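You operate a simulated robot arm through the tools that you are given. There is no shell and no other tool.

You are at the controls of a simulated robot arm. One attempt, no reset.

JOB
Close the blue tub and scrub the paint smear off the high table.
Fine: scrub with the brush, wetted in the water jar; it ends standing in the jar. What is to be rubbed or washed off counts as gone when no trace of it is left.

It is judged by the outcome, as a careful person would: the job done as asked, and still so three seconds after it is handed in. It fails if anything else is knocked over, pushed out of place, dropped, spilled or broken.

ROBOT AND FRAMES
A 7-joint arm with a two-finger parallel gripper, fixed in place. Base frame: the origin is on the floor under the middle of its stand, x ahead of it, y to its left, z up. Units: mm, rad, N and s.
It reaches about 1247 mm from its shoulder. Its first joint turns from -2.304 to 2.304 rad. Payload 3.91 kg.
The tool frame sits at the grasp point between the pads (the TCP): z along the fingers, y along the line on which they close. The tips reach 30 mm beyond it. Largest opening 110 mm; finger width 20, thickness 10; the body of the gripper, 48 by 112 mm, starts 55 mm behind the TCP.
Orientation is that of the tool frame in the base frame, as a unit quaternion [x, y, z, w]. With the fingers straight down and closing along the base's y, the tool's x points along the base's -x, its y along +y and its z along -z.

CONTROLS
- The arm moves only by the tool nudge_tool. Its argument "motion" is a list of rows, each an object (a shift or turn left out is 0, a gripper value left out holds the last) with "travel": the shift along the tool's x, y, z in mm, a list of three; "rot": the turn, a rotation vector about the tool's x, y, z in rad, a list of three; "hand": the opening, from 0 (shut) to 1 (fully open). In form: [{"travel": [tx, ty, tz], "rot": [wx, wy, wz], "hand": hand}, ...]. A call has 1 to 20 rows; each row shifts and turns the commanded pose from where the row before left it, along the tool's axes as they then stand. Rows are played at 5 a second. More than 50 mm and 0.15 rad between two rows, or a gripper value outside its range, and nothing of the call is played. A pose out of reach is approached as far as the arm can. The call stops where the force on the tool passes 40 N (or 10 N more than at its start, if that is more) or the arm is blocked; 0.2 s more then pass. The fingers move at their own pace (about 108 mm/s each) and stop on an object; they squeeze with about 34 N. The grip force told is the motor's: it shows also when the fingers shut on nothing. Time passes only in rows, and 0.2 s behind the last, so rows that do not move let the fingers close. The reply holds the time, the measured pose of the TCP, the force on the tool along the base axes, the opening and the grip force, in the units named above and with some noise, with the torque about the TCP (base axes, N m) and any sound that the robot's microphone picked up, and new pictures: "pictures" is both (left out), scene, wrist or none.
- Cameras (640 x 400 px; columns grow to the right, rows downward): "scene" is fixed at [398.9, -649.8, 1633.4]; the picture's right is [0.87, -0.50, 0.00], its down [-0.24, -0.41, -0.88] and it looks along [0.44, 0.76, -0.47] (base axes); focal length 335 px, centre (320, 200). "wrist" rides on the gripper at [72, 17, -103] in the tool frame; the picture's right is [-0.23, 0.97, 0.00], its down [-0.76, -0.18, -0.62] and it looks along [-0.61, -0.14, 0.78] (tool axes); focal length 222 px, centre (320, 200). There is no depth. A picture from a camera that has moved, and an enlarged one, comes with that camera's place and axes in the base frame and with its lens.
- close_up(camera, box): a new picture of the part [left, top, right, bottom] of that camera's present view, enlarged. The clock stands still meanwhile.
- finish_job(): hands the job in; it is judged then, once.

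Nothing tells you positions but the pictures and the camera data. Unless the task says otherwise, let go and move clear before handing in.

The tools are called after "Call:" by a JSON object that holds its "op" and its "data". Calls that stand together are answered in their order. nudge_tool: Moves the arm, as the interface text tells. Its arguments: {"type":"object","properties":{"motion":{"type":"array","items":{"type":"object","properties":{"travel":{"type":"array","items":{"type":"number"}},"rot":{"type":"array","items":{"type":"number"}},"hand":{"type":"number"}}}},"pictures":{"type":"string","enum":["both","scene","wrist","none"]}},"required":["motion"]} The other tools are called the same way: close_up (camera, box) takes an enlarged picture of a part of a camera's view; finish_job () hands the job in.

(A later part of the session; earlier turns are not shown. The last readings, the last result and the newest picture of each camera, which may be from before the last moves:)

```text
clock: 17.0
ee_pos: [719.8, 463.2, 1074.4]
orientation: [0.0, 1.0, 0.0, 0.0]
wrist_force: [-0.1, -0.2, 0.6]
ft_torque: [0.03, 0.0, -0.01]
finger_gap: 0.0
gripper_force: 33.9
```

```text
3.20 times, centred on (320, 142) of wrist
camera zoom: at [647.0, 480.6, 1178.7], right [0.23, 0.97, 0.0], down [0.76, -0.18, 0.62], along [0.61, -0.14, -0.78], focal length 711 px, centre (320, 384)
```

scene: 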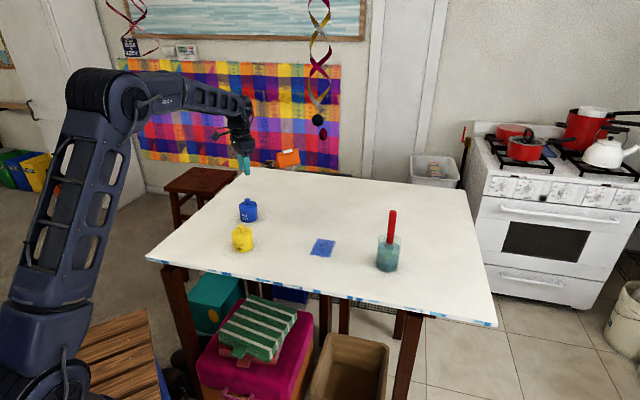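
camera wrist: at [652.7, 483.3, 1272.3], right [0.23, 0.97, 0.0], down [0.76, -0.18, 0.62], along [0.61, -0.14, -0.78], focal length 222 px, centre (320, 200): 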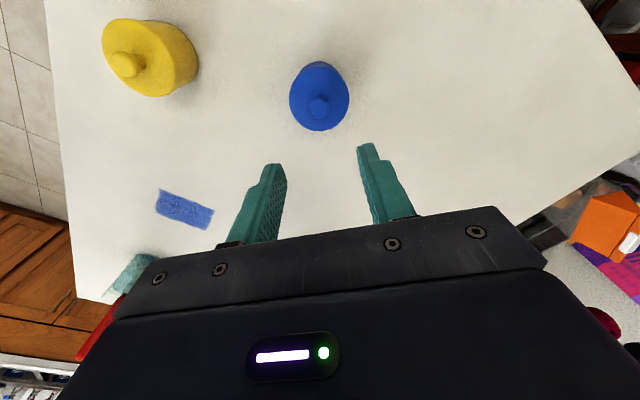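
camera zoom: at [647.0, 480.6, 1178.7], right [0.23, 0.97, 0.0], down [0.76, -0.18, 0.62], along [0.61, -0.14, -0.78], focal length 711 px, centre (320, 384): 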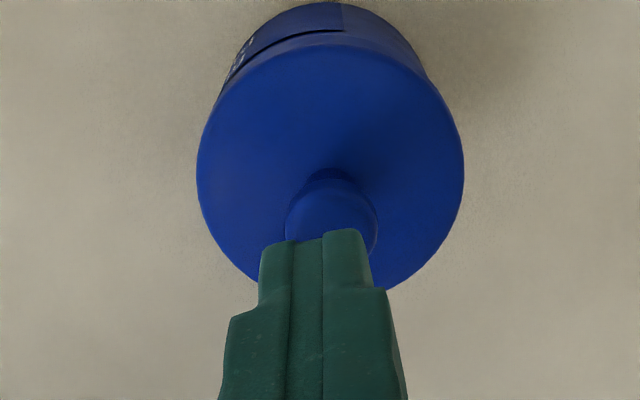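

I'll correct the small sideways drift and then descend onto the knob.

Call:
{"op": "nudge_tool", "data": {"motion": [{"travel": [-3.1, 2.2, 5]}, {"travel": [0, 0, 5]}, {"travel": [0, 0, 4]}, {"travel": [0, 0, 0]}], "pictures": "none"}}

Call:
{"op": "close_up", "data": {"camera": "scene", "box": [228, 180, 268, 225]}}

Call:
{"op": "close_up", "data": {"camera": "wrist", "box": [220, 80, 420, 205]}}

```text
clock: 18.0
ee_pos: [723.4, 466.5, 1061.3]
orientation: [0.0, 1.0, -0.001, 0.0]
wrist_force: [-0.3, 0.0, -0.7]
ft_torque: [-0.02, -0.04, 0.02]
finger_gap: 0.0
gripper_force: 34.3
```

```text
8.89 times, centred on (248, 202) of scene
camera zoom: at [398.9, -649.8, 1633.4], right [0.87, -0.5, 0.0], down [-0.24, -0.41, -0.88], along [0.44, 0.76, -0.47], focal length 2977 px, centre (960, 178)
```

zoom: 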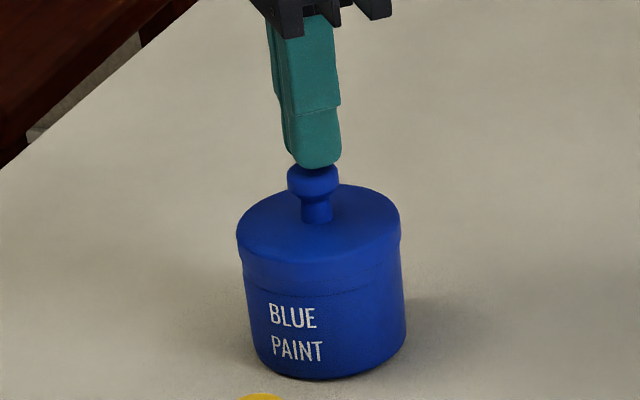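

```text
3.20 times, centred on (320, 142) of wrist
camera zoom: at [650.8, 483.7, 1165.6], right [0.23, 0.97, 0.0], down [0.76, -0.18, 0.62], along [0.61, -0.14, -0.78], focal length 711 px, centre (320, 384)
```

zoom: 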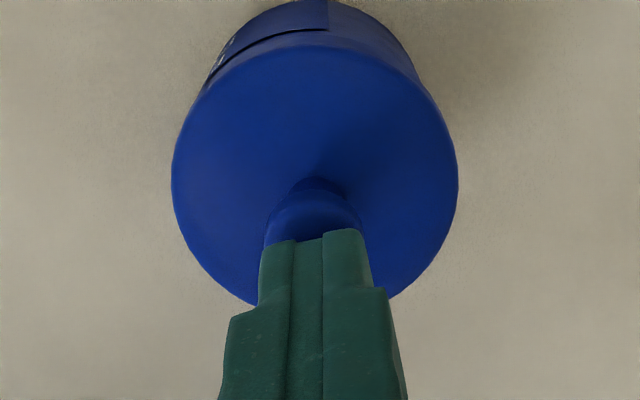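

The fingers are centred over the knob with a few millimetres to go. I'll step down until there is moderate contact force.

Call:
{"op": "nudge_tool", "data": {"motion": [{"travel": [0.4, -0.7, 2]}, {"travel": [0, 0, 2]}, {"travel": [0, 0, 2]}, {"travel": [0, 0, 1]}, {"travel": [0, 0, 0]}], "pictures": "none"}}

```text
clock: 19.3
ee_pos: [724.0, 466.7, 1058.1]
orientation: [0.0, 1.0, 0.002, 0.003]
wrist_force: [-3.8, -3.4, 12.4]
ft_torque: [-0.13, 0.19, 0.0]
finger_gap: 0.0
gripper_force: 34.0
stopped in row 5: the force on the tool passed its limit at 41 N (the readings are from after the stop); the commanded pose is now the measured one
```

The knob took 40 N without moving, so the lid is firmly seated. I'll raise clear and verify nothing shifted.

Call:
{"op": "nudge_tool", "data": {"motion": [{"travel": [0, 0, -5]}, {"travel": [0, 0, -30]}, {"travel": [0, 0, -45]}, {"travel": [0, 0, -45]}, {"travel": [0, 0, -20]}]}}

Call:
{"op": "close_up", "data": {"camera": "scene", "box": [226, 195, 266, 257]}}

Call:
{"op": "close_up", "data": {"camera": "scene", "box": [234, 195, 262, 225]}}

```text
clock: 20.5
ee_pos: [723.4, 468.8, 1204.0]
orientation: [0.0, 1.0, 0.001, 0.0]
wrist_force: [-0.4, -0.1, -0.5]
ft_torque: [-0.02, 0.01, 0.0]
finger_gap: 0.1
gripper_force: 34.1
camera wrist: at [649.8, 484.9, 1307.8], right [0.23, 0.97, 0.0], down [0.76, -0.18, 0.62], along [0.61, -0.14, -0.78], focal length 222 px, centre (320, 200)
```

scene: 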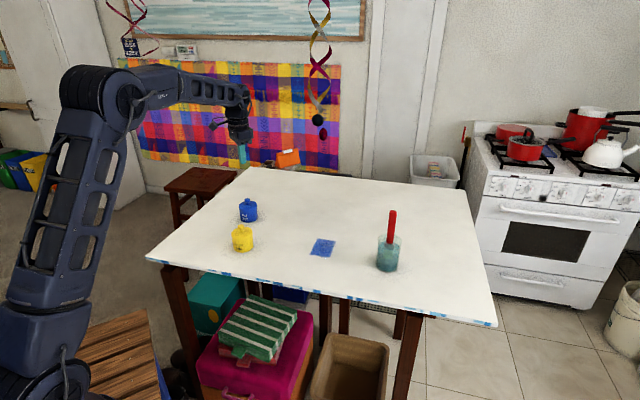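
wrist: 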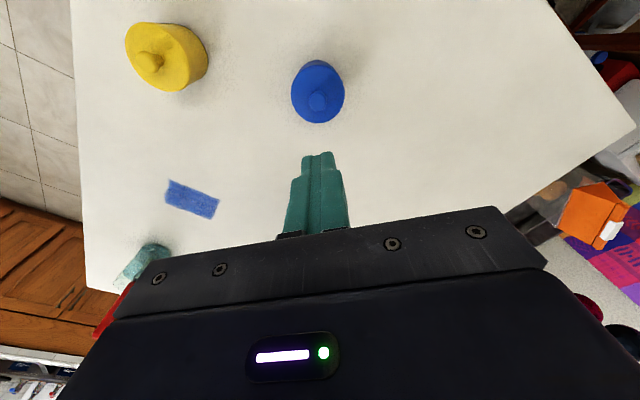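

```text
6.45 times, centred on (246, 226) of scene
camera zoom: at [398.9, -649.8, 1633.4], right [0.87, -0.5, 0.0], down [-0.24, -0.41, -0.88], along [0.44, 0.76, -0.47], focal length 2161 px, centre (797, 32)
```

zoom: 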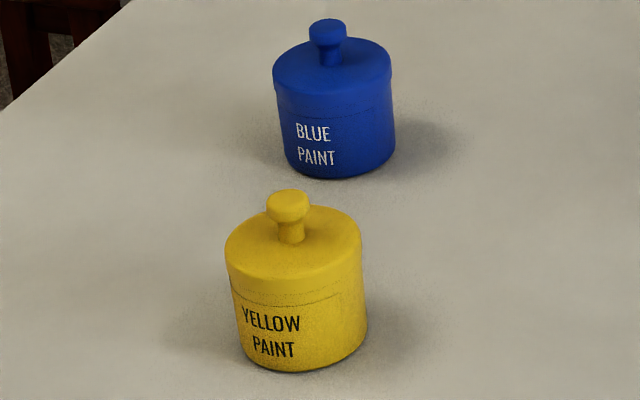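

```text
13.33 times, centred on (248, 210) of scene
camera zoom: at [398.9, -649.8, 1633.4], right [0.87, -0.5, 0.0], down [-0.24, -0.41, -0.88], along [0.44, 0.76, -0.47], focal length 4466 px, centre (1280, 67)
```

zoom: 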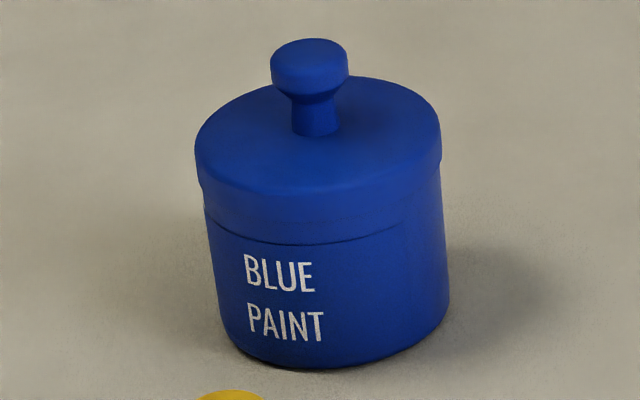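

The blue tub is closed and the yellow one is untouched. Now I'll move towards the jar to look at how the brush stands.

Call:
{"op": "nudge_tool", "data": {"motion": [{"travel": [-18.8, -44, -5], "hand": 0.6}, {"travel": [-18.8, -44, -5]}, {"travel": [-18.8, -44, -5]}, {"travel": [-18.8, -44, -5]}, {"travel": [-18.8, -44, -5]}, {"travel": [-18.8, -44, -5]}, {"travel": [-18.8, -44, -5]}, {"travel": [-18.8, -44, -5]}, {"travel": [-18.8, -44, -5]}, {"travel": [-18.8, -44, -5]}, {"travel": [-18.8, -44, -5], "hand": 1}, {"travel": [0, 0, 0]}]}}

Call:
{"op": "close_up", "data": {"camera": "wrist", "box": [220, 80, 420, 240]}}

Call:
{"op": "close_up", "data": {"camera": "scene", "box": [340, 150, 436, 280]}}

```text
clock: 23.1
ee_pos: [929.9, -20.8, 1259.1]
orientation: [0.0, 1.0, 0.001, 0.001]
wrist_force: [-0.4, 0.0, 0.1]
ft_torque: [0.01, 0.0, -0.02]
finger_gap: 110.1
gripper_force: 0.0
camera wrist: at [856.5, -3.5, 1363.4], right [0.23, 0.97, 0.0], down [0.76, -0.18, 0.62], along [0.61, -0.14, -0.78], focal length 222 px, centre (320, 200)
```

scene: 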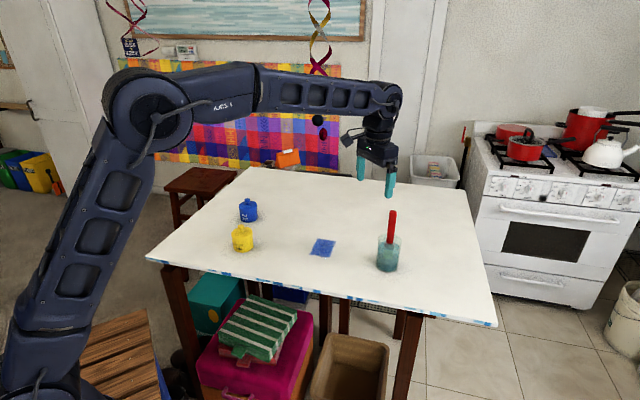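
wrist: 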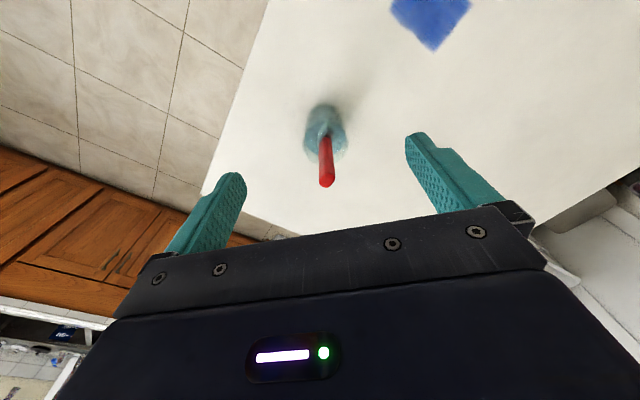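

```text
2.50 times, centred on (320, 160) of wrist
camera zoom: at [856.5, -3.5, 1363.4], right [0.23, 0.97, 0.0], down [0.76, -0.18, 0.62], along [0.61, -0.14, -0.78], focal length 555 px, centre (320, 300)
```

zoom: 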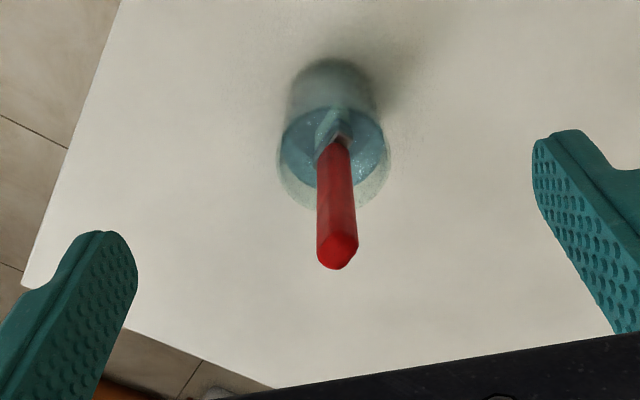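

```text
3.08 times, centred on (388, 215) of scene
camera zoom: at [398.9, -649.8, 1633.4], right [0.87, -0.5, 0.0], down [-0.24, -0.41, -0.88], along [0.44, 0.76, -0.47], focal length 1031 px, centre (111, 154)
```

zoom: 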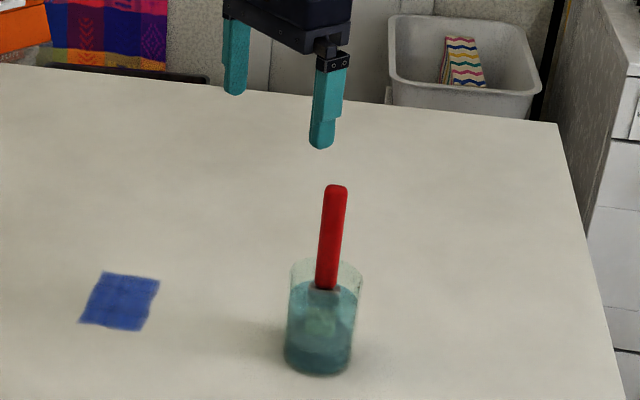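

The brush stands nearly vertical at about (1003, -28), with the handle top near z=1140 and the jar rim near z=1044. I'll zoom in to learn the handle's cross-section and the brush's yaw.

Call:
{"op": "close_up", "data": {"camera": "wrist", "box": [290, 90, 370, 200]}}

Call:
{"op": "close_up", "data": {"camera": "wrist", "box": [300, 95, 350, 130]}}

Call:
{"op": "close_up", "data": {"camera": "scene", "box": [372, 205, 404, 275]}}

Call:
{"op": "close_up", "data": {"camera": "scene", "box": [372, 235, 404, 255]}}

```text
3.64 times, centred on (330, 145) of wrist
camera zoom: at [856.5, -3.5, 1363.4], right [0.23, 0.97, 0.0], down [0.76, -0.18, 0.62], along [0.61, -0.14, -0.78], focal length 808 px, centre (284, 400)
```

zoom: 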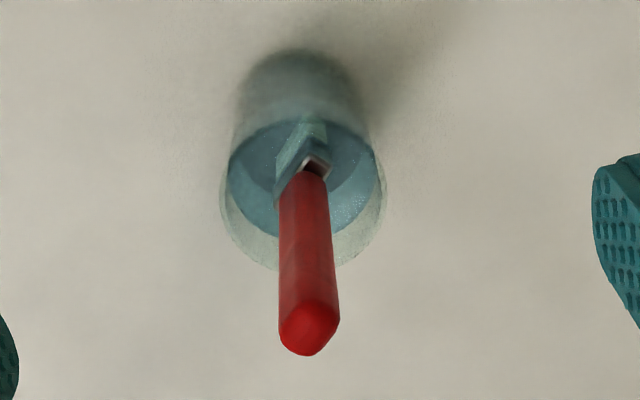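

```text
11.43 times, centred on (325, 112) of wrist
camera zoom: at [856.5, -3.5, 1363.4], right [0.23, 0.97, 0.0], down [0.76, -0.18, 0.62], along [0.61, -0.14, -0.78], focal length 2538 px, centre (263, 1200)
```

zoom: 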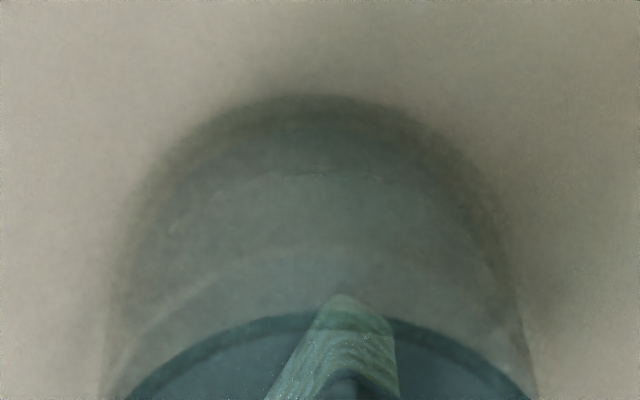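

```text
5.71 times, centred on (388, 240) of scene
camera zoom: at [398.9, -649.8, 1633.4], right [0.87, -0.5, 0.0], down [-0.24, -0.41, -0.88], along [0.44, 0.76, -0.47], focal length 1914 px, centre (-69, -29)
```

zoom: 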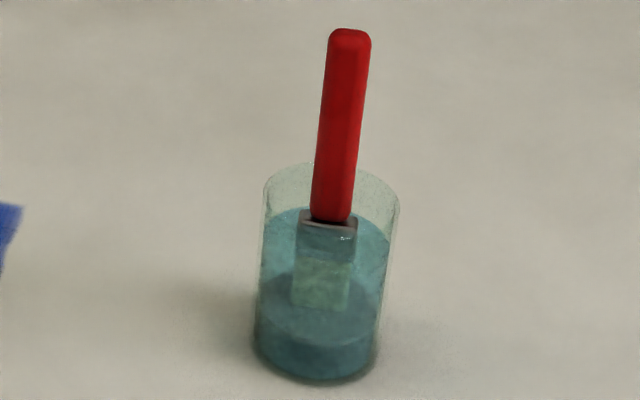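

```text
16.00 times, centred on (388, 245) of scene
camera zoom: at [398.9, -649.8, 1633.4], right [0.87, -0.5, 0.0], down [-0.24, -0.41, -0.88], along [0.44, 0.76, -0.47], focal length 5359 px, centre (-768, -520)
```

zoom: 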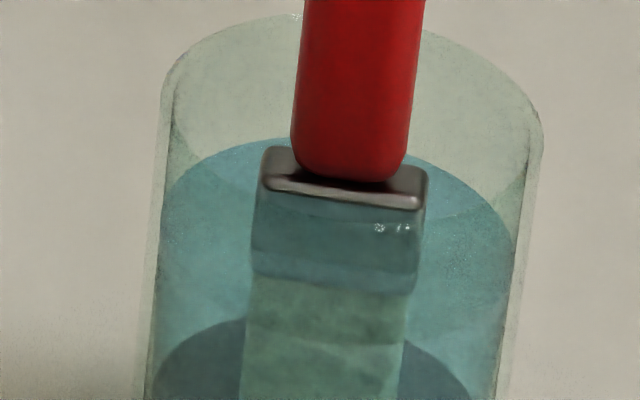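

The brush head is a flat block about 31 x 12 mm, with its long axis at about -41° in the base frame. I'll turn the gripper to close across the thin side and move above the handle.

Call:
{"op": "nudge_tool", "data": {"motion": [{"rot": [0, 0, 0.145]}, {"rot": [0, 0, 0.145]}, {"rot": [0, 0, 0.145]}, {"rot": [0, 0, 0.145]}, {"rot": [0, 0, 0.144]}, {"travel": [0, 0, 0]}]}}

```text
clock: 24.5
ee_pos: [931.7, -18.6, 1254.8]
orientation: [0.354, 0.935, 0.002, 0.0]
wrist_force: [0.5, 0.2, 0.7]
ft_torque: [-0.02, -0.02, -0.01]
finger_gap: 110.5
gripper_force: 0.0
camera wrist: at [887.5, 42.5, 1360.3], right [0.82, 0.58, 0.0], down [0.45, -0.64, 0.62], along [0.36, -0.51, -0.78], focal length 222 px, centre (320, 200)
```

scene: 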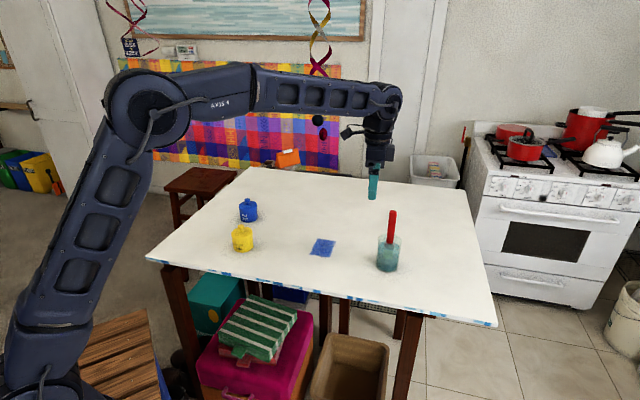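
wrist: 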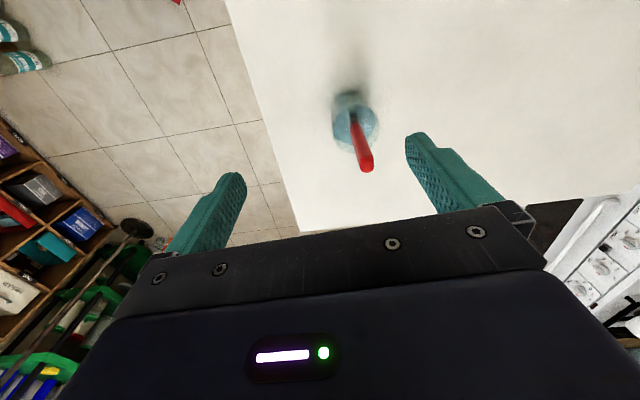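

The gripper is turned. I'll zoom on the handle from this new angle to refine its position.

Call:
{"op": "close_up", "data": {"camera": "wrist", "box": [310, 70, 410, 190]}}

```text
3.33 times, centred on (360, 130) of wrist
camera zoom: at [887.5, 42.5, 1360.3], right [0.82, 0.58, 0.0], down [0.45, -0.64, 0.62], along [0.36, -0.51, -0.78], focal length 740 px, centre (187, 433)
```

zoom: 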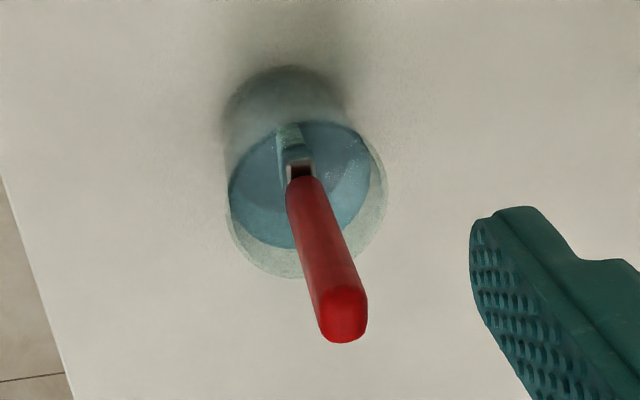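

The handle top is near (1000, -28, 1143), almost vertical. I'll move directly above it, staying about 20 mm clear, and check again.

Call:
{"op": "nudge_tool", "data": {"motion": [{"travel": [-19.5, 13, 19]}, {"travel": [-19.5, 13, 19]}, {"travel": [-19.6, 13, 19]}, {"travel": [0, 0, 0]}]}}

Call:
{"op": "close_up", "data": {"camera": "wrist", "box": [220, 80, 420, 210]}}

Call:
{"op": "close_up", "data": {"camera": "scene", "box": [356, 160, 420, 280]}}

```text
clock: 25.5
ee_pos: [1000.1, -24.8, 1201.6]
orientation: [0.354, 0.935, 0.002, 0.001]
wrist_force: [-0.6, -0.5, -0.2]
ft_torque: [0.01, -0.02, 0.02]
finger_gap: 109.9
gripper_force: 0.0
camera wrist: at [955.0, 36.3, 1305.9], right [0.82, 0.58, 0.0], down [0.45, -0.64, 0.62], along [0.36, -0.51, -0.78], focal length 222 px, centre (320, 200)
```

scene: 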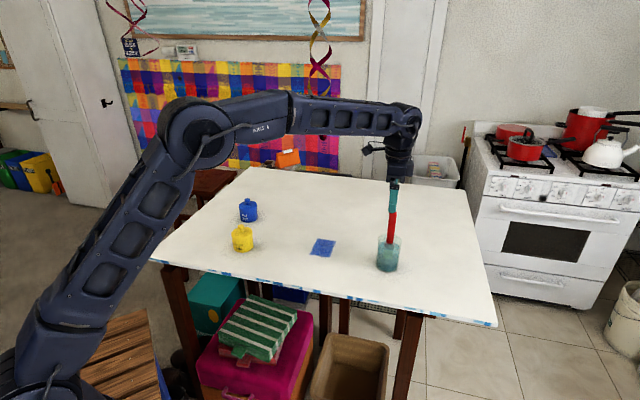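
wrist: 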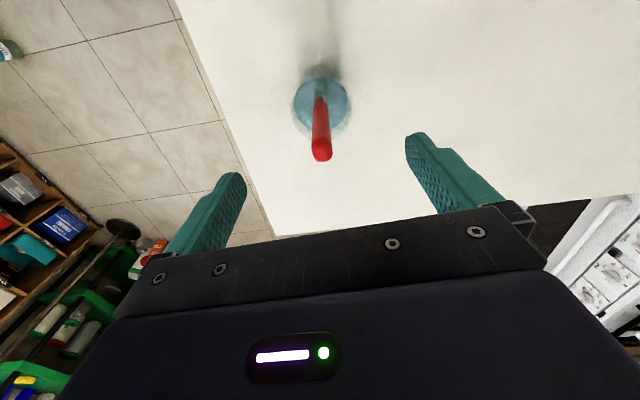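

```text
3.08 times, centred on (320, 145) of wrist
camera zoom: at [955.0, 36.3, 1305.9], right [0.82, 0.58, 0.0], down [0.45, -0.64, 0.62], along [0.36, -0.51, -0.78], focal length 684 px, centre (320, 369)
```

zoom: 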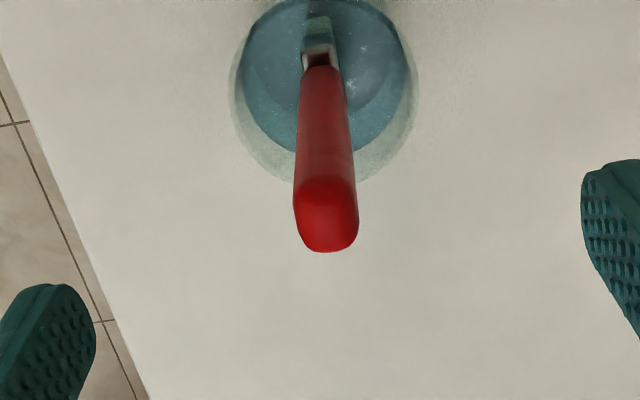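

```text
3.33 times, centred on (388, 220) of scene
camera zoom: at [398.9, -649.8, 1633.4], right [0.87, -0.5, 0.0], down [-0.24, -0.41, -0.88], along [0.44, 0.76, -0.47], focal length 1116 px, centre (93, 133)
```

zoom: 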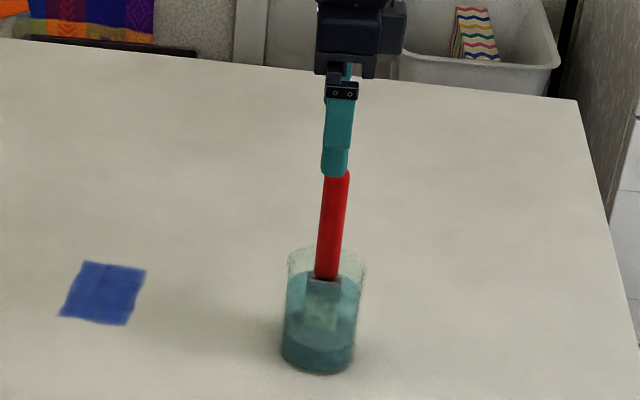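

Small correction, then down around the handle with the fingers wide open, stopping to re-check part way.

Call:
{"op": "nudge_tool", "data": {"motion": [{"travel": [-3.1, 0.2, 20]}, {"travel": [-3.1, 0.1, 20]}, {"travel": [0, 0, 20]}, {"travel": [0, 0, 15]}, {"travel": [0, 0, 0]}]}}

Call:
{"op": "close_up", "data": {"camera": "wrist", "box": [220, 80, 420, 210]}}

Call:
{"op": "close_up", "data": {"camera": "scene", "box": [356, 180, 420, 280]}}

```text
clock: 26.7
ee_pos: [1005.0, -28.3, 1124.0]
orientation: [0.355, 0.935, 0.001, 0.001]
wrist_force: [0.6, 0.3, 1.2]
ft_torque: [0.0, 0.0, -0.01]
finger_gap: 109.8
gripper_force: 0.1
camera wrist: at [961.9, 31.7, 1228.4], right [0.82, 0.58, 0.0], down [0.45, -0.64, 0.62], along [0.36, -0.51, -0.78], focal length 222 px, centre (320, 200)
```

scene: 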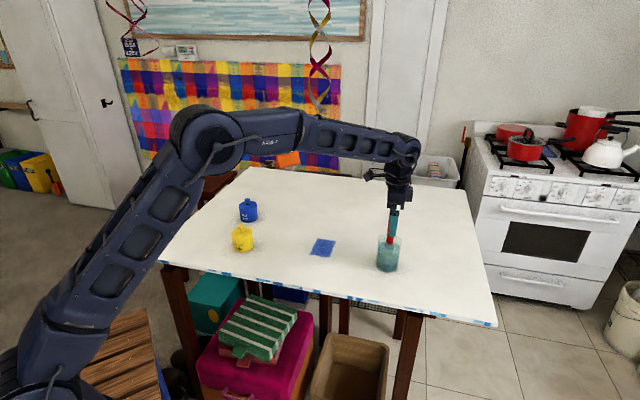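
wrist: 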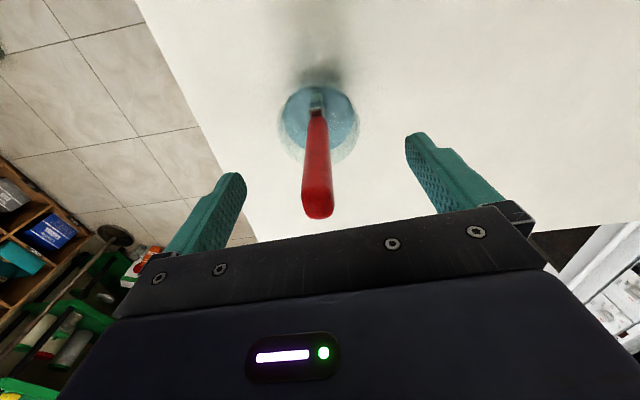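

```text
3.08 times, centred on (320, 145) of wrist
camera zoom: at [961.9, 31.7, 1228.4], right [0.82, 0.58, 0.0], down [0.45, -0.64, 0.62], along [0.36, -0.51, -0.78], focal length 684 px, centre (320, 369)
```

zoom: 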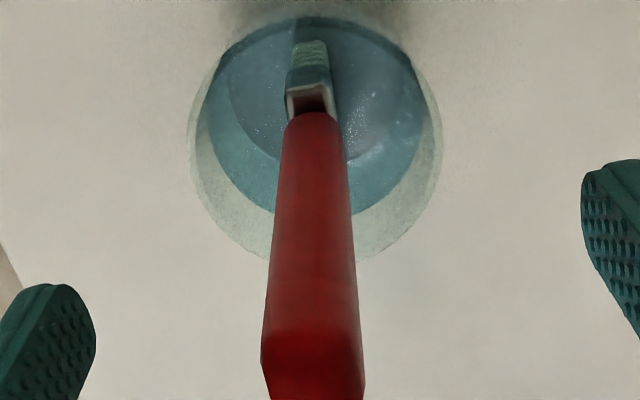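

```text
4.00 times, centred on (388, 230) of scene
camera zoom: at [398.9, -649.8, 1633.4], right [0.87, -0.5, 0.0], down [-0.24, -0.41, -0.88], along [0.44, 0.76, -0.47], focal length 1340 px, centre (48, 80)
```

zoom: 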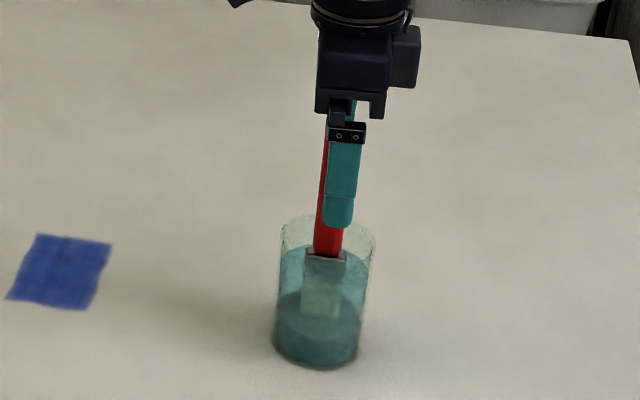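

The handle sits between the fingers. One small correction, then the final descent to TCP z≈1098, which keeps the tips above the rim and the body above the handle end.

Call:
{"op": "nudge_tool", "data": {"motion": [{"travel": [2, -1, 9]}, {"travel": [0, 0, 9]}, {"travel": [0, 0, 8]}, {"travel": [0, 0, 0]}]}}

Call:
{"op": "close_up", "data": {"camera": "wrist", "box": [220, 80, 420, 230]}}

Call:
{"op": "close_up", "data": {"camera": "scene", "box": [356, 180, 420, 280]}}

```text
clock: 27.7
ee_pos: [1004.6, -29.8, 1097.7]
orientation: [0.354, 0.935, 0.002, 0.001]
wrist_force: [0.2, 0.4, 0.3]
ft_torque: [-0.02, 0.01, 0.0]
finger_gap: 109.9
gripper_force: 0.0
camera wrist: at [961.0, 30.9, 1202.0], right [0.82, 0.58, 0.0], down [0.45, -0.64, 0.62], along [0.36, -0.51, -0.78], focal length 222 px, centre (320, 200)
```

scene: 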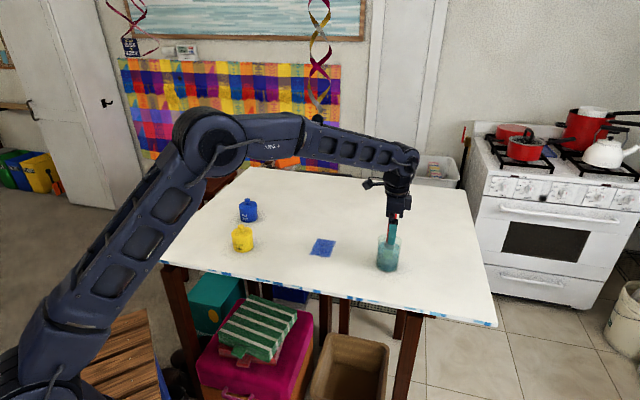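
wrist: 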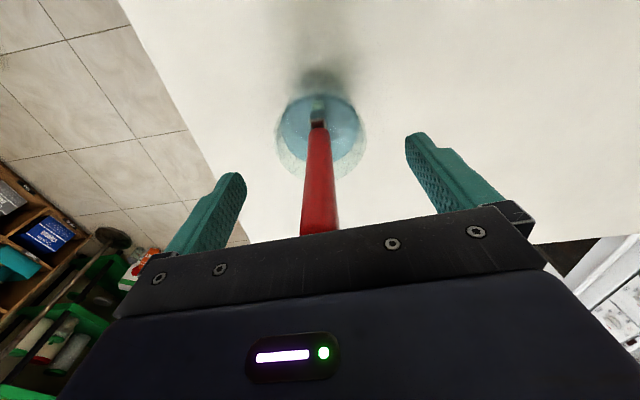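

```text
2.67 times, centred on (320, 155) of wrist
camera zoom: at [961.0, 30.9, 1202.0], right [0.82, 0.58, 0.0], down [0.45, -0.64, 0.62], along [0.36, -0.51, -0.78], focal length 592 px, centre (320, 320)
```

zoom: 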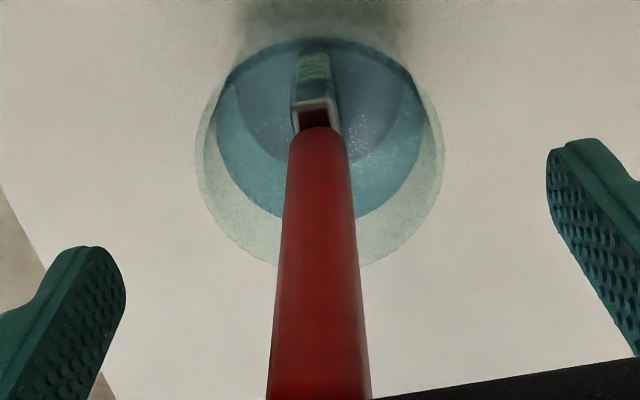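

```text
4.00 times, centred on (388, 230) of scene
camera zoom: at [398.9, -649.8, 1633.4], right [0.87, -0.5, 0.0], down [-0.24, -0.41, -0.88], along [0.44, 0.76, -0.47], focal length 1340 px, centre (48, 80)
```

zoom: 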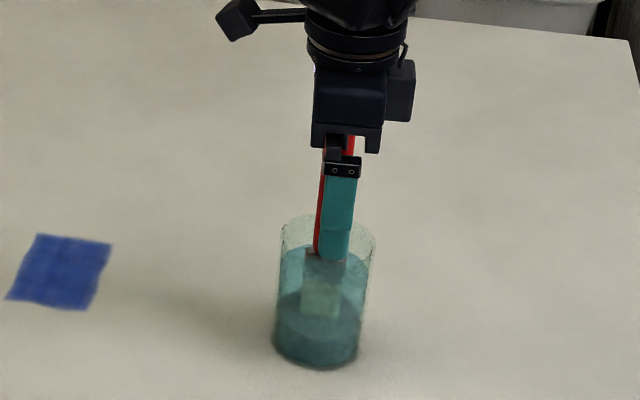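

The handle is centred between the pads with clearances as planned. Closing on it now.

Call:
{"op": "nudge_tool", "data": {"motion": [{"travel": [0, 0, 0], "hand": 0.4}, {"travel": [0, 0, 0], "hand": 0.3}, {"travel": [0, 0, 0], "hand": 0.22}, {"travel": [0, 0, 0], "hand": 0}, {"travel": [0, 0, 0], "hand": 0}, {"travel": [0, 0, 0], "hand": 0}]}}

Call:
{"op": "close_up", "data": {"camera": "wrist", "box": [220, 80, 420, 230]}}

Call:
{"op": "close_up", "data": {"camera": "scene", "box": [356, 180, 420, 280]}}

```text
clock: 29.1
ee_pos: [1005.0, -30.1, 1096.2]
orientation: [0.354, 0.935, 0.002, 0.002]
wrist_force: [0.4, -0.2, -0.3]
ft_torque: [-0.03, -0.01, -0.05]
finger_gap: 16.4
gripper_force: 33.9
camera wrist: at [961.0, 30.9, 1201.8], right [0.82, 0.58, 0.0], down [0.45, -0.64, 0.62], along [0.36, -0.51, -0.78], focal length 222 px, centre (320, 200)
```

scene: 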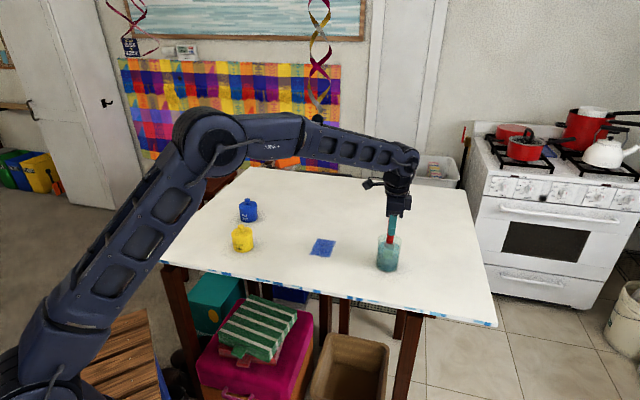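
wrist: 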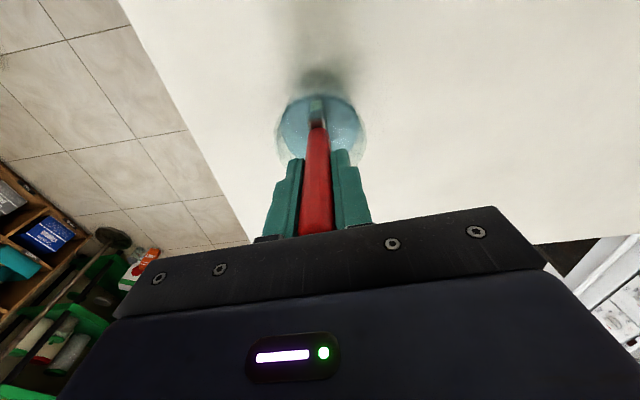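

```text
2.67 times, centred on (320, 155) of wrist
camera zoom: at [961.0, 30.9, 1201.8], right [0.82, 0.58, 0.0], down [0.45, -0.64, 0.62], along [0.36, -0.51, -0.78], focal length 592 px, centre (320, 320)
```

zoom: 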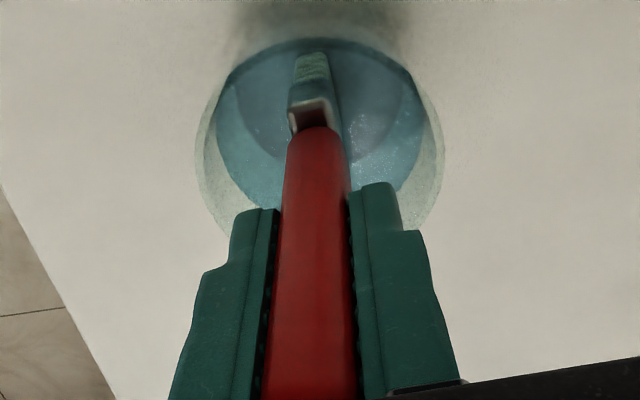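

```text
4.00 times, centred on (388, 230) of scene
camera zoom: at [398.9, -649.8, 1633.4], right [0.87, -0.5, 0.0], down [-0.24, -0.41, -0.88], along [0.44, 0.76, -0.47], focal length 1340 px, centre (48, 80)
```

zoom: 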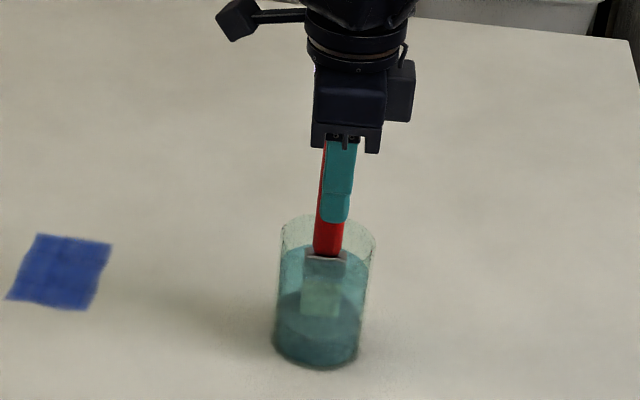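

The handle is gripped at a 16.4 mm gap with the bristles still in the water, so the brush is wet. I'll lift it straight out of the jar.

Call:
{"op": "nudge_tool", "data": {"motion": [{"travel": [0, 0, -10]}, {"travel": [0, 0, -20]}, {"travel": [0, 0, -20]}, {"travel": [0, 0, 0]}]}}

Call:
{"op": "close_up", "data": {"camera": "wrist", "box": [220, 50, 420, 200]}}

Call:
{"op": "close_up", "data": {"camera": "scene", "box": [356, 180, 420, 280]}}

```text
clock: 30.1
ee_pos: [1005.0, -32.9, 1147.3]
orientation: [0.355, 0.935, 0.002, 0.0]
wrist_force: [0.3, 1.0, -0.8]
ft_torque: [-0.01, -0.01, 0.02]
finger_gap: 16.4
gripper_force: 34.0
camera wrist: at [960.3, 28.7, 1253.1], right [0.82, 0.58, 0.0], down [0.45, -0.64, 0.62], along [0.36, -0.51, -0.78], focal length 222 px, centre (320, 200)
```

scene: 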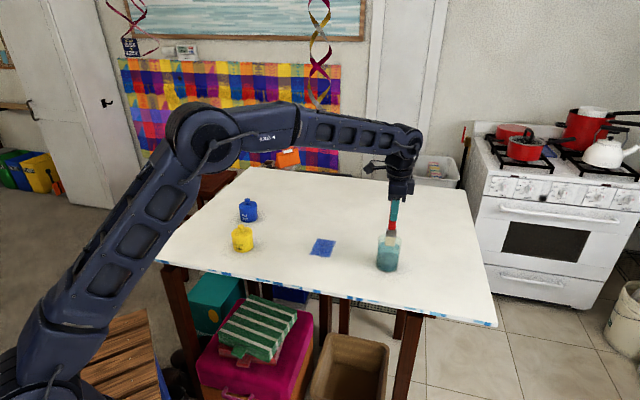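
wrist: 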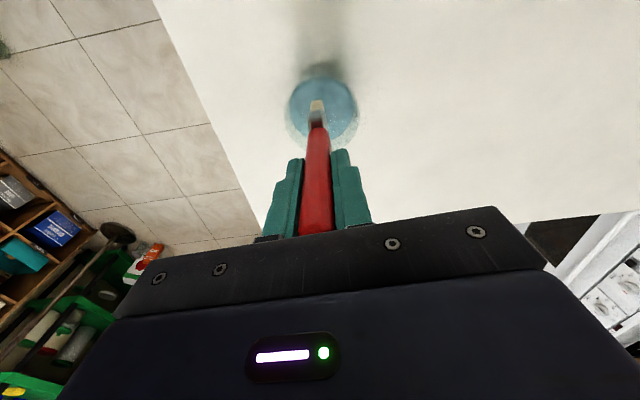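

```text
2.67 times, centred on (320, 125) of wrist
camera zoom: at [960.3, 28.7, 1253.1], right [0.82, 0.58, 0.0], down [0.45, -0.64, 0.62], along [0.36, -0.51, -0.78], focal length 592 px, centre (320, 400)
```

zoom: 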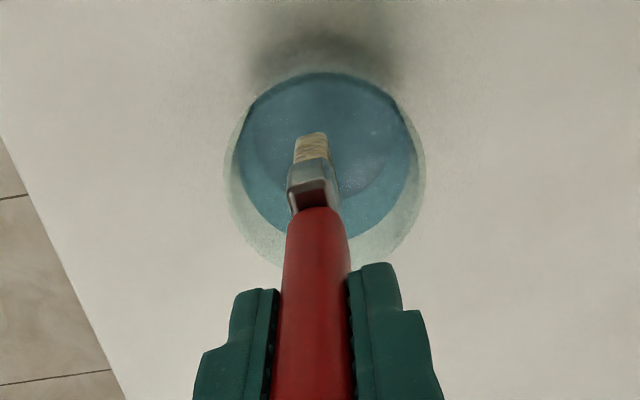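

```text
4.00 times, centred on (388, 230) of scene
camera zoom: at [398.9, -649.8, 1633.4], right [0.87, -0.5, 0.0], down [-0.24, -0.41, -0.88], along [0.44, 0.76, -0.47], focal length 1340 px, centre (48, 80)
```

zoom: 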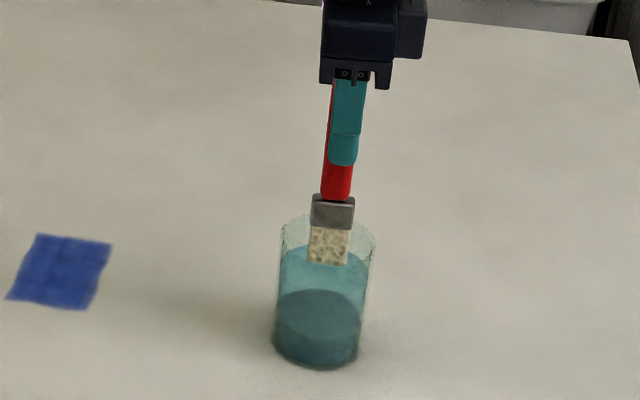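

The brush is clear of the water and the bristle tip is about 127 mm below the TCP. I'll finish lifting over the rim and carry it above the smear, which measures about 70 x 100 mm around (877, 156) and lines up with the brush's yaw.

Call:
{"op": "nudge_tool", "data": {"motion": [{"travel": [0, 0, -20]}, {"travel": [0, 0, -25]}, {"travel": [0, 0, -25]}, {"travel": [0, 0, 0]}, {"travel": [36.8, 9.5, 0]}, {"travel": [36.8, 9.5, 0]}, {"travel": [36.8, 9.5, 0]}, {"travel": [36.8, 9.5, 0]}, {"travel": [36.8, 9.5, 0]}, {"travel": [36.8, 9.5, 0]}, {"travel": [0, 0, 0]}]}}

Call:
{"op": "close_up", "data": {"camera": "wrist", "box": [220, 50, 420, 200]}}

Call:
{"op": "close_up", "data": {"camera": "scene", "box": [280, 180, 420, 280]}}

```text
clock: 32.5
ee_pos: [876.8, 159.6, 1219.4]
orientation: [0.354, 0.935, 0.002, 0.001]
wrist_force: [0.7, -0.5, -1.1]
ft_torque: [0.03, 0.01, -0.01]
finger_gap: 16.2
gripper_force: 34.0
camera wrist: at [832.4, 220.9, 1324.4], right [0.82, 0.58, 0.0], down [0.45, -0.64, 0.62], along [0.36, -0.51, -0.78], focal length 222 px, centre (320, 200)
```

scene: 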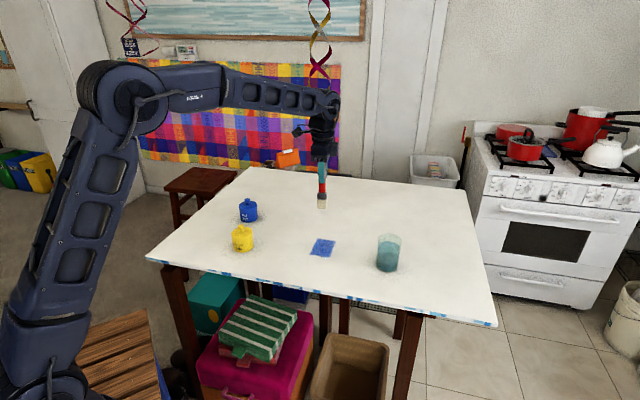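
wrist: 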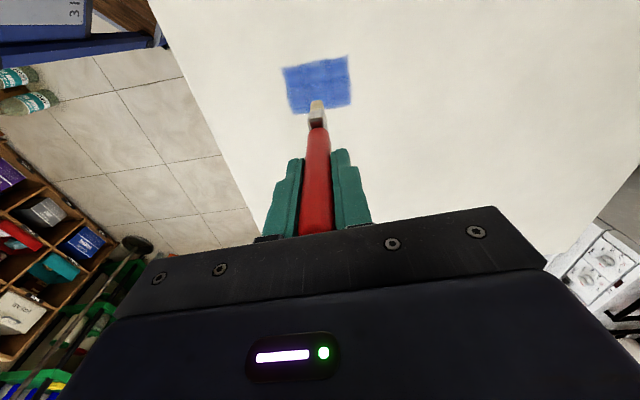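

```text
2.67 times, centred on (320, 125) of wrist
camera zoom: at [832.4, 220.9, 1324.4], right [0.82, 0.58, 0.0], down [0.45, -0.64, 0.62], along [0.36, -0.51, -0.78], focal length 592 px, centre (320, 400)
```

zoom: 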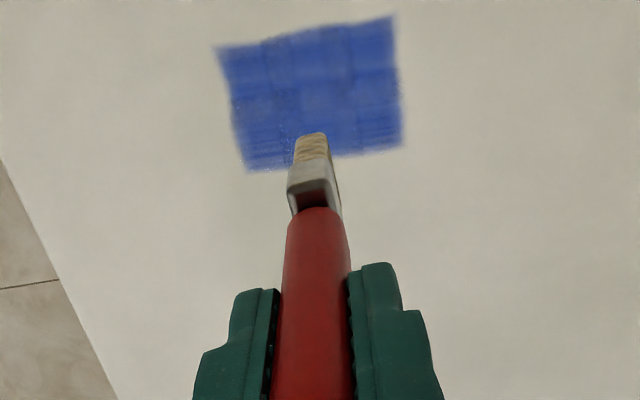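

```text
4.00 times, centred on (350, 230) of scene
camera zoom: at [398.9, -649.8, 1633.4], right [0.87, -0.5, 0.0], down [-0.24, -0.41, -0.88], along [0.44, 0.76, -0.47], focal length 1340 px, centre (200, 80)
```

zoom: 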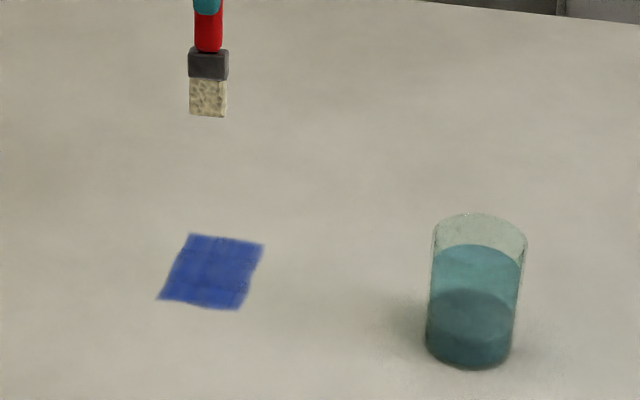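

The smear spans about ±50 mm along tool y and ±34 mm along tool x around (876.5, 155). I'll move to just beyond its near edge, lower, and then feel for the table.

Call:
{"op": "nudge_tool", "data": {"motion": [{"travel": [12.7, -30.5, 0]}, {"travel": [12.7, -30.5, 10]}, {"travel": [0, 0, 40]}, {"travel": [0, 0, 40]}, {"travel": [0, 0, 30]}, {"travel": [0, 0, 12]}, {"travel": [0, 0, 0]}]}}

Call:
{"op": "close_up", "data": {"camera": "scene", "box": [280, 200, 360, 270]}}

Call:
{"op": "close_up", "data": {"camera": "wrist", "box": [220, 50, 420, 200]}}

```text
clock: 34.1
ee_pos: [816.6, 129.2, 1085.7]
orientation: [0.355, 0.935, 0.001, 0.001]
wrist_force: [0.9, 0.2, -1.1]
ft_torque: [0.02, -0.02, 0.0]
finger_gap: 16.4
gripper_force: 33.8
camera wrist: at [772.3, 189.6, 1189.9], right [0.82, 0.58, 0.0], down [0.45, -0.64, 0.62], along [0.36, -0.51, -0.78], focal length 222 px, centre (320, 200)
```

scene: 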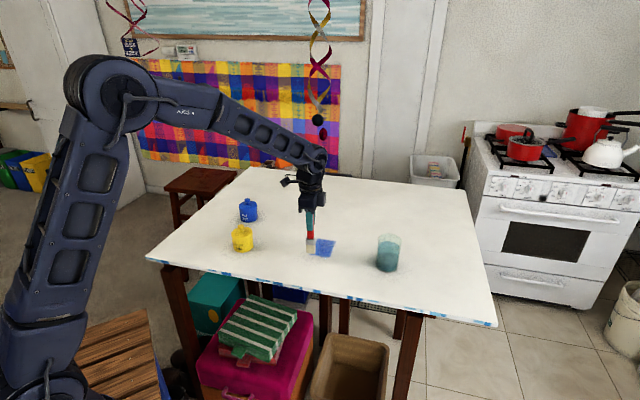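
wrist: 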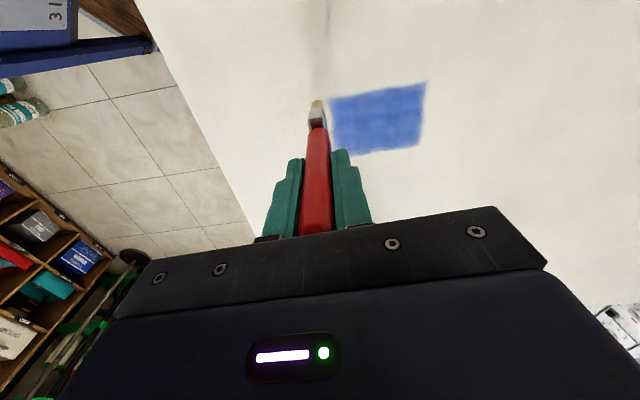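

```text
5.71 times, centred on (320, 235) of scene
camera zoom: at [398.9, -649.8, 1633.4], right [0.87, -0.5, 0.0], down [-0.24, -0.41, -0.88], along [0.44, 0.76, -0.47], focal length 1914 px, centre (320, 0)
```

zoom: 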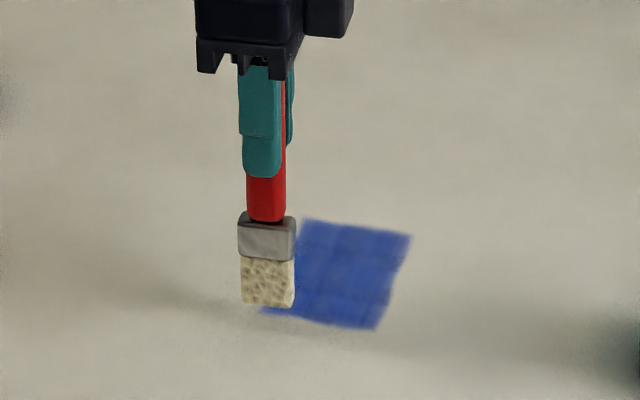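

```text
2.67 times, centred on (320, 125) of wrist
camera zoom: at [772.3, 189.6, 1189.9], right [0.82, 0.58, 0.0], down [0.45, -0.64, 0.62], along [0.36, -0.51, -0.78], focal length 592 px, centre (320, 400)
```

zoom: 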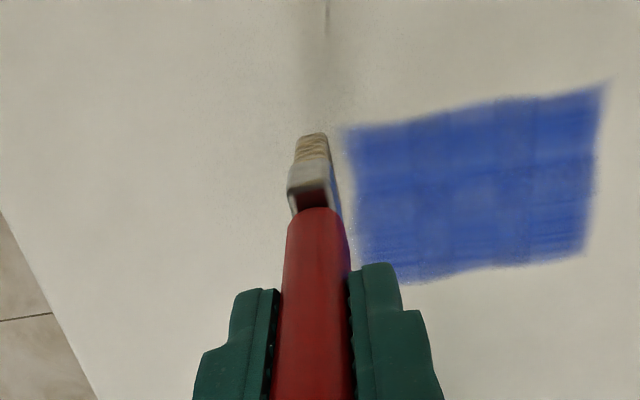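

The bristles hover beside the smear's near edge. I'll lower until light contact with the table.

Call:
{"op": "nudge_tool", "data": {"motion": [{"travel": [0, 0, 4]}, {"travel": [0, 0, 4]}, {"travel": [0, 0, 2]}, {"travel": [0, 0, 2]}, {"travel": [0, 0, 0]}], "pictures": "none"}}

Call:
{"op": "close_up", "data": {"camera": "scene", "box": [300, 230, 350, 265]}}

```text
clock: 35.3
ee_pos: [816.3, 128.9, 1073.3]
orientation: [0.354, 0.935, 0.002, 0.0]
wrist_force: [0.5, -0.4, -0.5]
ft_torque: [0.03, -0.03, 0.01]
finger_gap: 16.2
gripper_force: 34.4
```

```text
11.43 times, centred on (325, 248) of scene
camera zoom: at [398.9, -649.8, 1633.4], right [0.87, -0.5, 0.0], down [-0.24, -0.41, -0.88], along [0.44, 0.76, -0.47], focal length 3828 px, centre (263, -343)
```

zoom: 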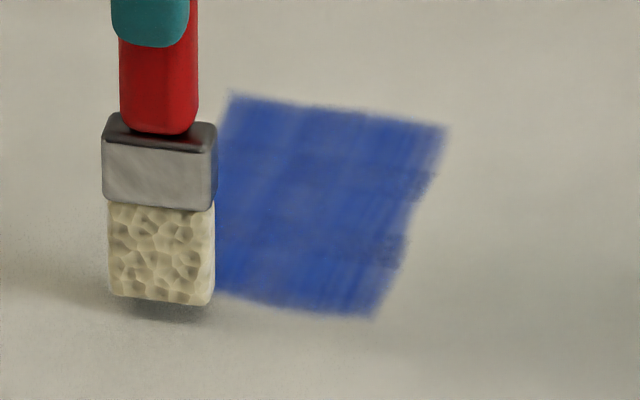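

Still a few millimetres up, since a shadow shows below. Lowering in 1 mm steps.

Call:
{"op": "nudge_tool", "data": {"motion": [{"travel": [0, 0, 1]}, {"travel": [0, 0, 1]}, {"travel": [0, 0, 1]}, {"travel": [0, 0, 0]}], "pictures": "none"}}

Call:
{"op": "close_up", "data": {"camera": "scene", "box": [300, 230, 350, 265]}}

```text
clock: 36.3
ee_pos: [817.7, 129.8, 1070.8]
orientation: [0.354, 0.935, 0.002, 0.001]
wrist_force: [-0.5, -0.1, 0.0]
ft_torque: [0.03, 0.01, -0.03]
finger_gap: 16.2
gripper_force: 33.7
```

```text
11.43 times, centred on (325, 248) of scene
camera zoom: at [398.9, -649.8, 1633.4], right [0.87, -0.5, 0.0], down [-0.24, -0.41, -0.88], along [0.44, 0.76, -0.47], focal length 3828 px, centre (263, -343)
```

zoom: 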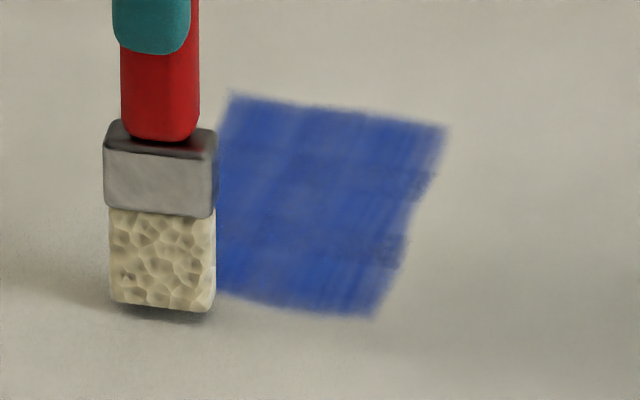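

Call:
{"op": "nudge_tool", "data": {"motion": [{"travel": [0, 0, 1]}, {"travel": [0, 0, 1]}, {"travel": [0, 0, 0]}], "pictures": "none"}}

Call:
{"op": "close_up", "data": {"camera": "scene", "box": [300, 230, 350, 265]}}

```text
clock: 37.1
ee_pos: [816.8, 129.1, 1069.4]
orientation: [0.354, 0.935, 0.001, 0.0]
wrist_force: [1.0, 0.0, 0.2]
ft_torque: [0.0, -0.03, 0.01]
finger_gap: 16.4
gripper_force: 33.9
```

```text
11.43 times, centred on (325, 248) of scene
camera zoom: at [398.9, -649.8, 1633.4], right [0.87, -0.5, 0.0], down [-0.24, -0.41, -0.88], along [0.44, 0.76, -0.47], focal length 3828 px, centre (263, -343)
```

zoom: 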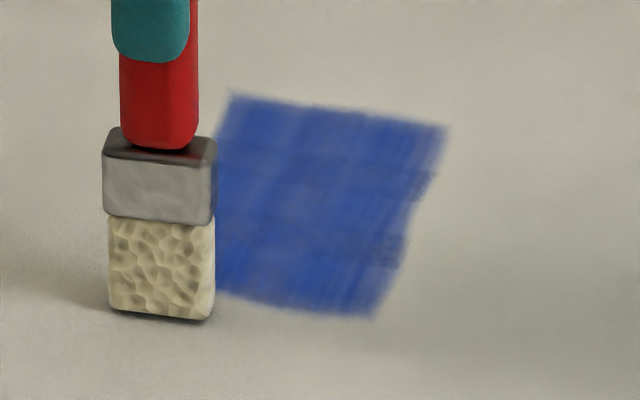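

Nearly touching, with no force yet. Continuing down.

Call:
{"op": "nudge_tool", "data": {"motion": [{"travel": [0, 0, 1]}, {"travel": [0, 0, 1]}, {"travel": [0, 0, 0]}], "pictures": "none"}}

Call:
{"op": "close_up", "data": {"camera": "scene", "box": [300, 230, 350, 265]}}

```text
clock: 37.9
ee_pos: [816.9, 129.5, 1066.7]
orientation: [0.354, 0.935, 0.002, 0.0]
wrist_force: [-1.3, -0.6, 6.6]
ft_torque: [-0.1, 0.2, 0.03]
finger_gap: 16.5
gripper_force: 34.1
```

```text
11.43 times, centred on (325, 248) of scene
camera zoom: at [398.9, -649.8, 1633.4], right [0.87, -0.5, 0.0], down [-0.24, -0.41, -0.88], along [0.44, 0.76, -0.47], focal length 3828 px, centre (263, -343)
```

zoom: 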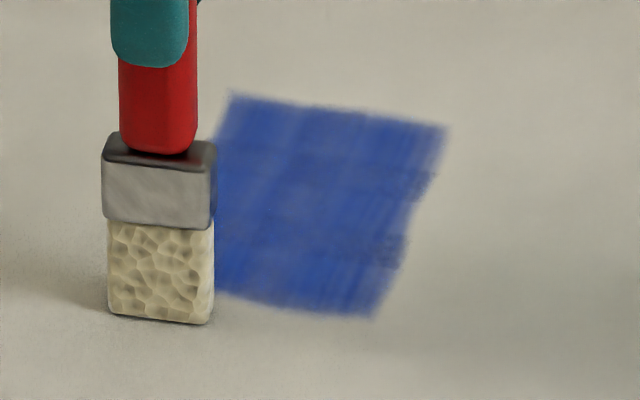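

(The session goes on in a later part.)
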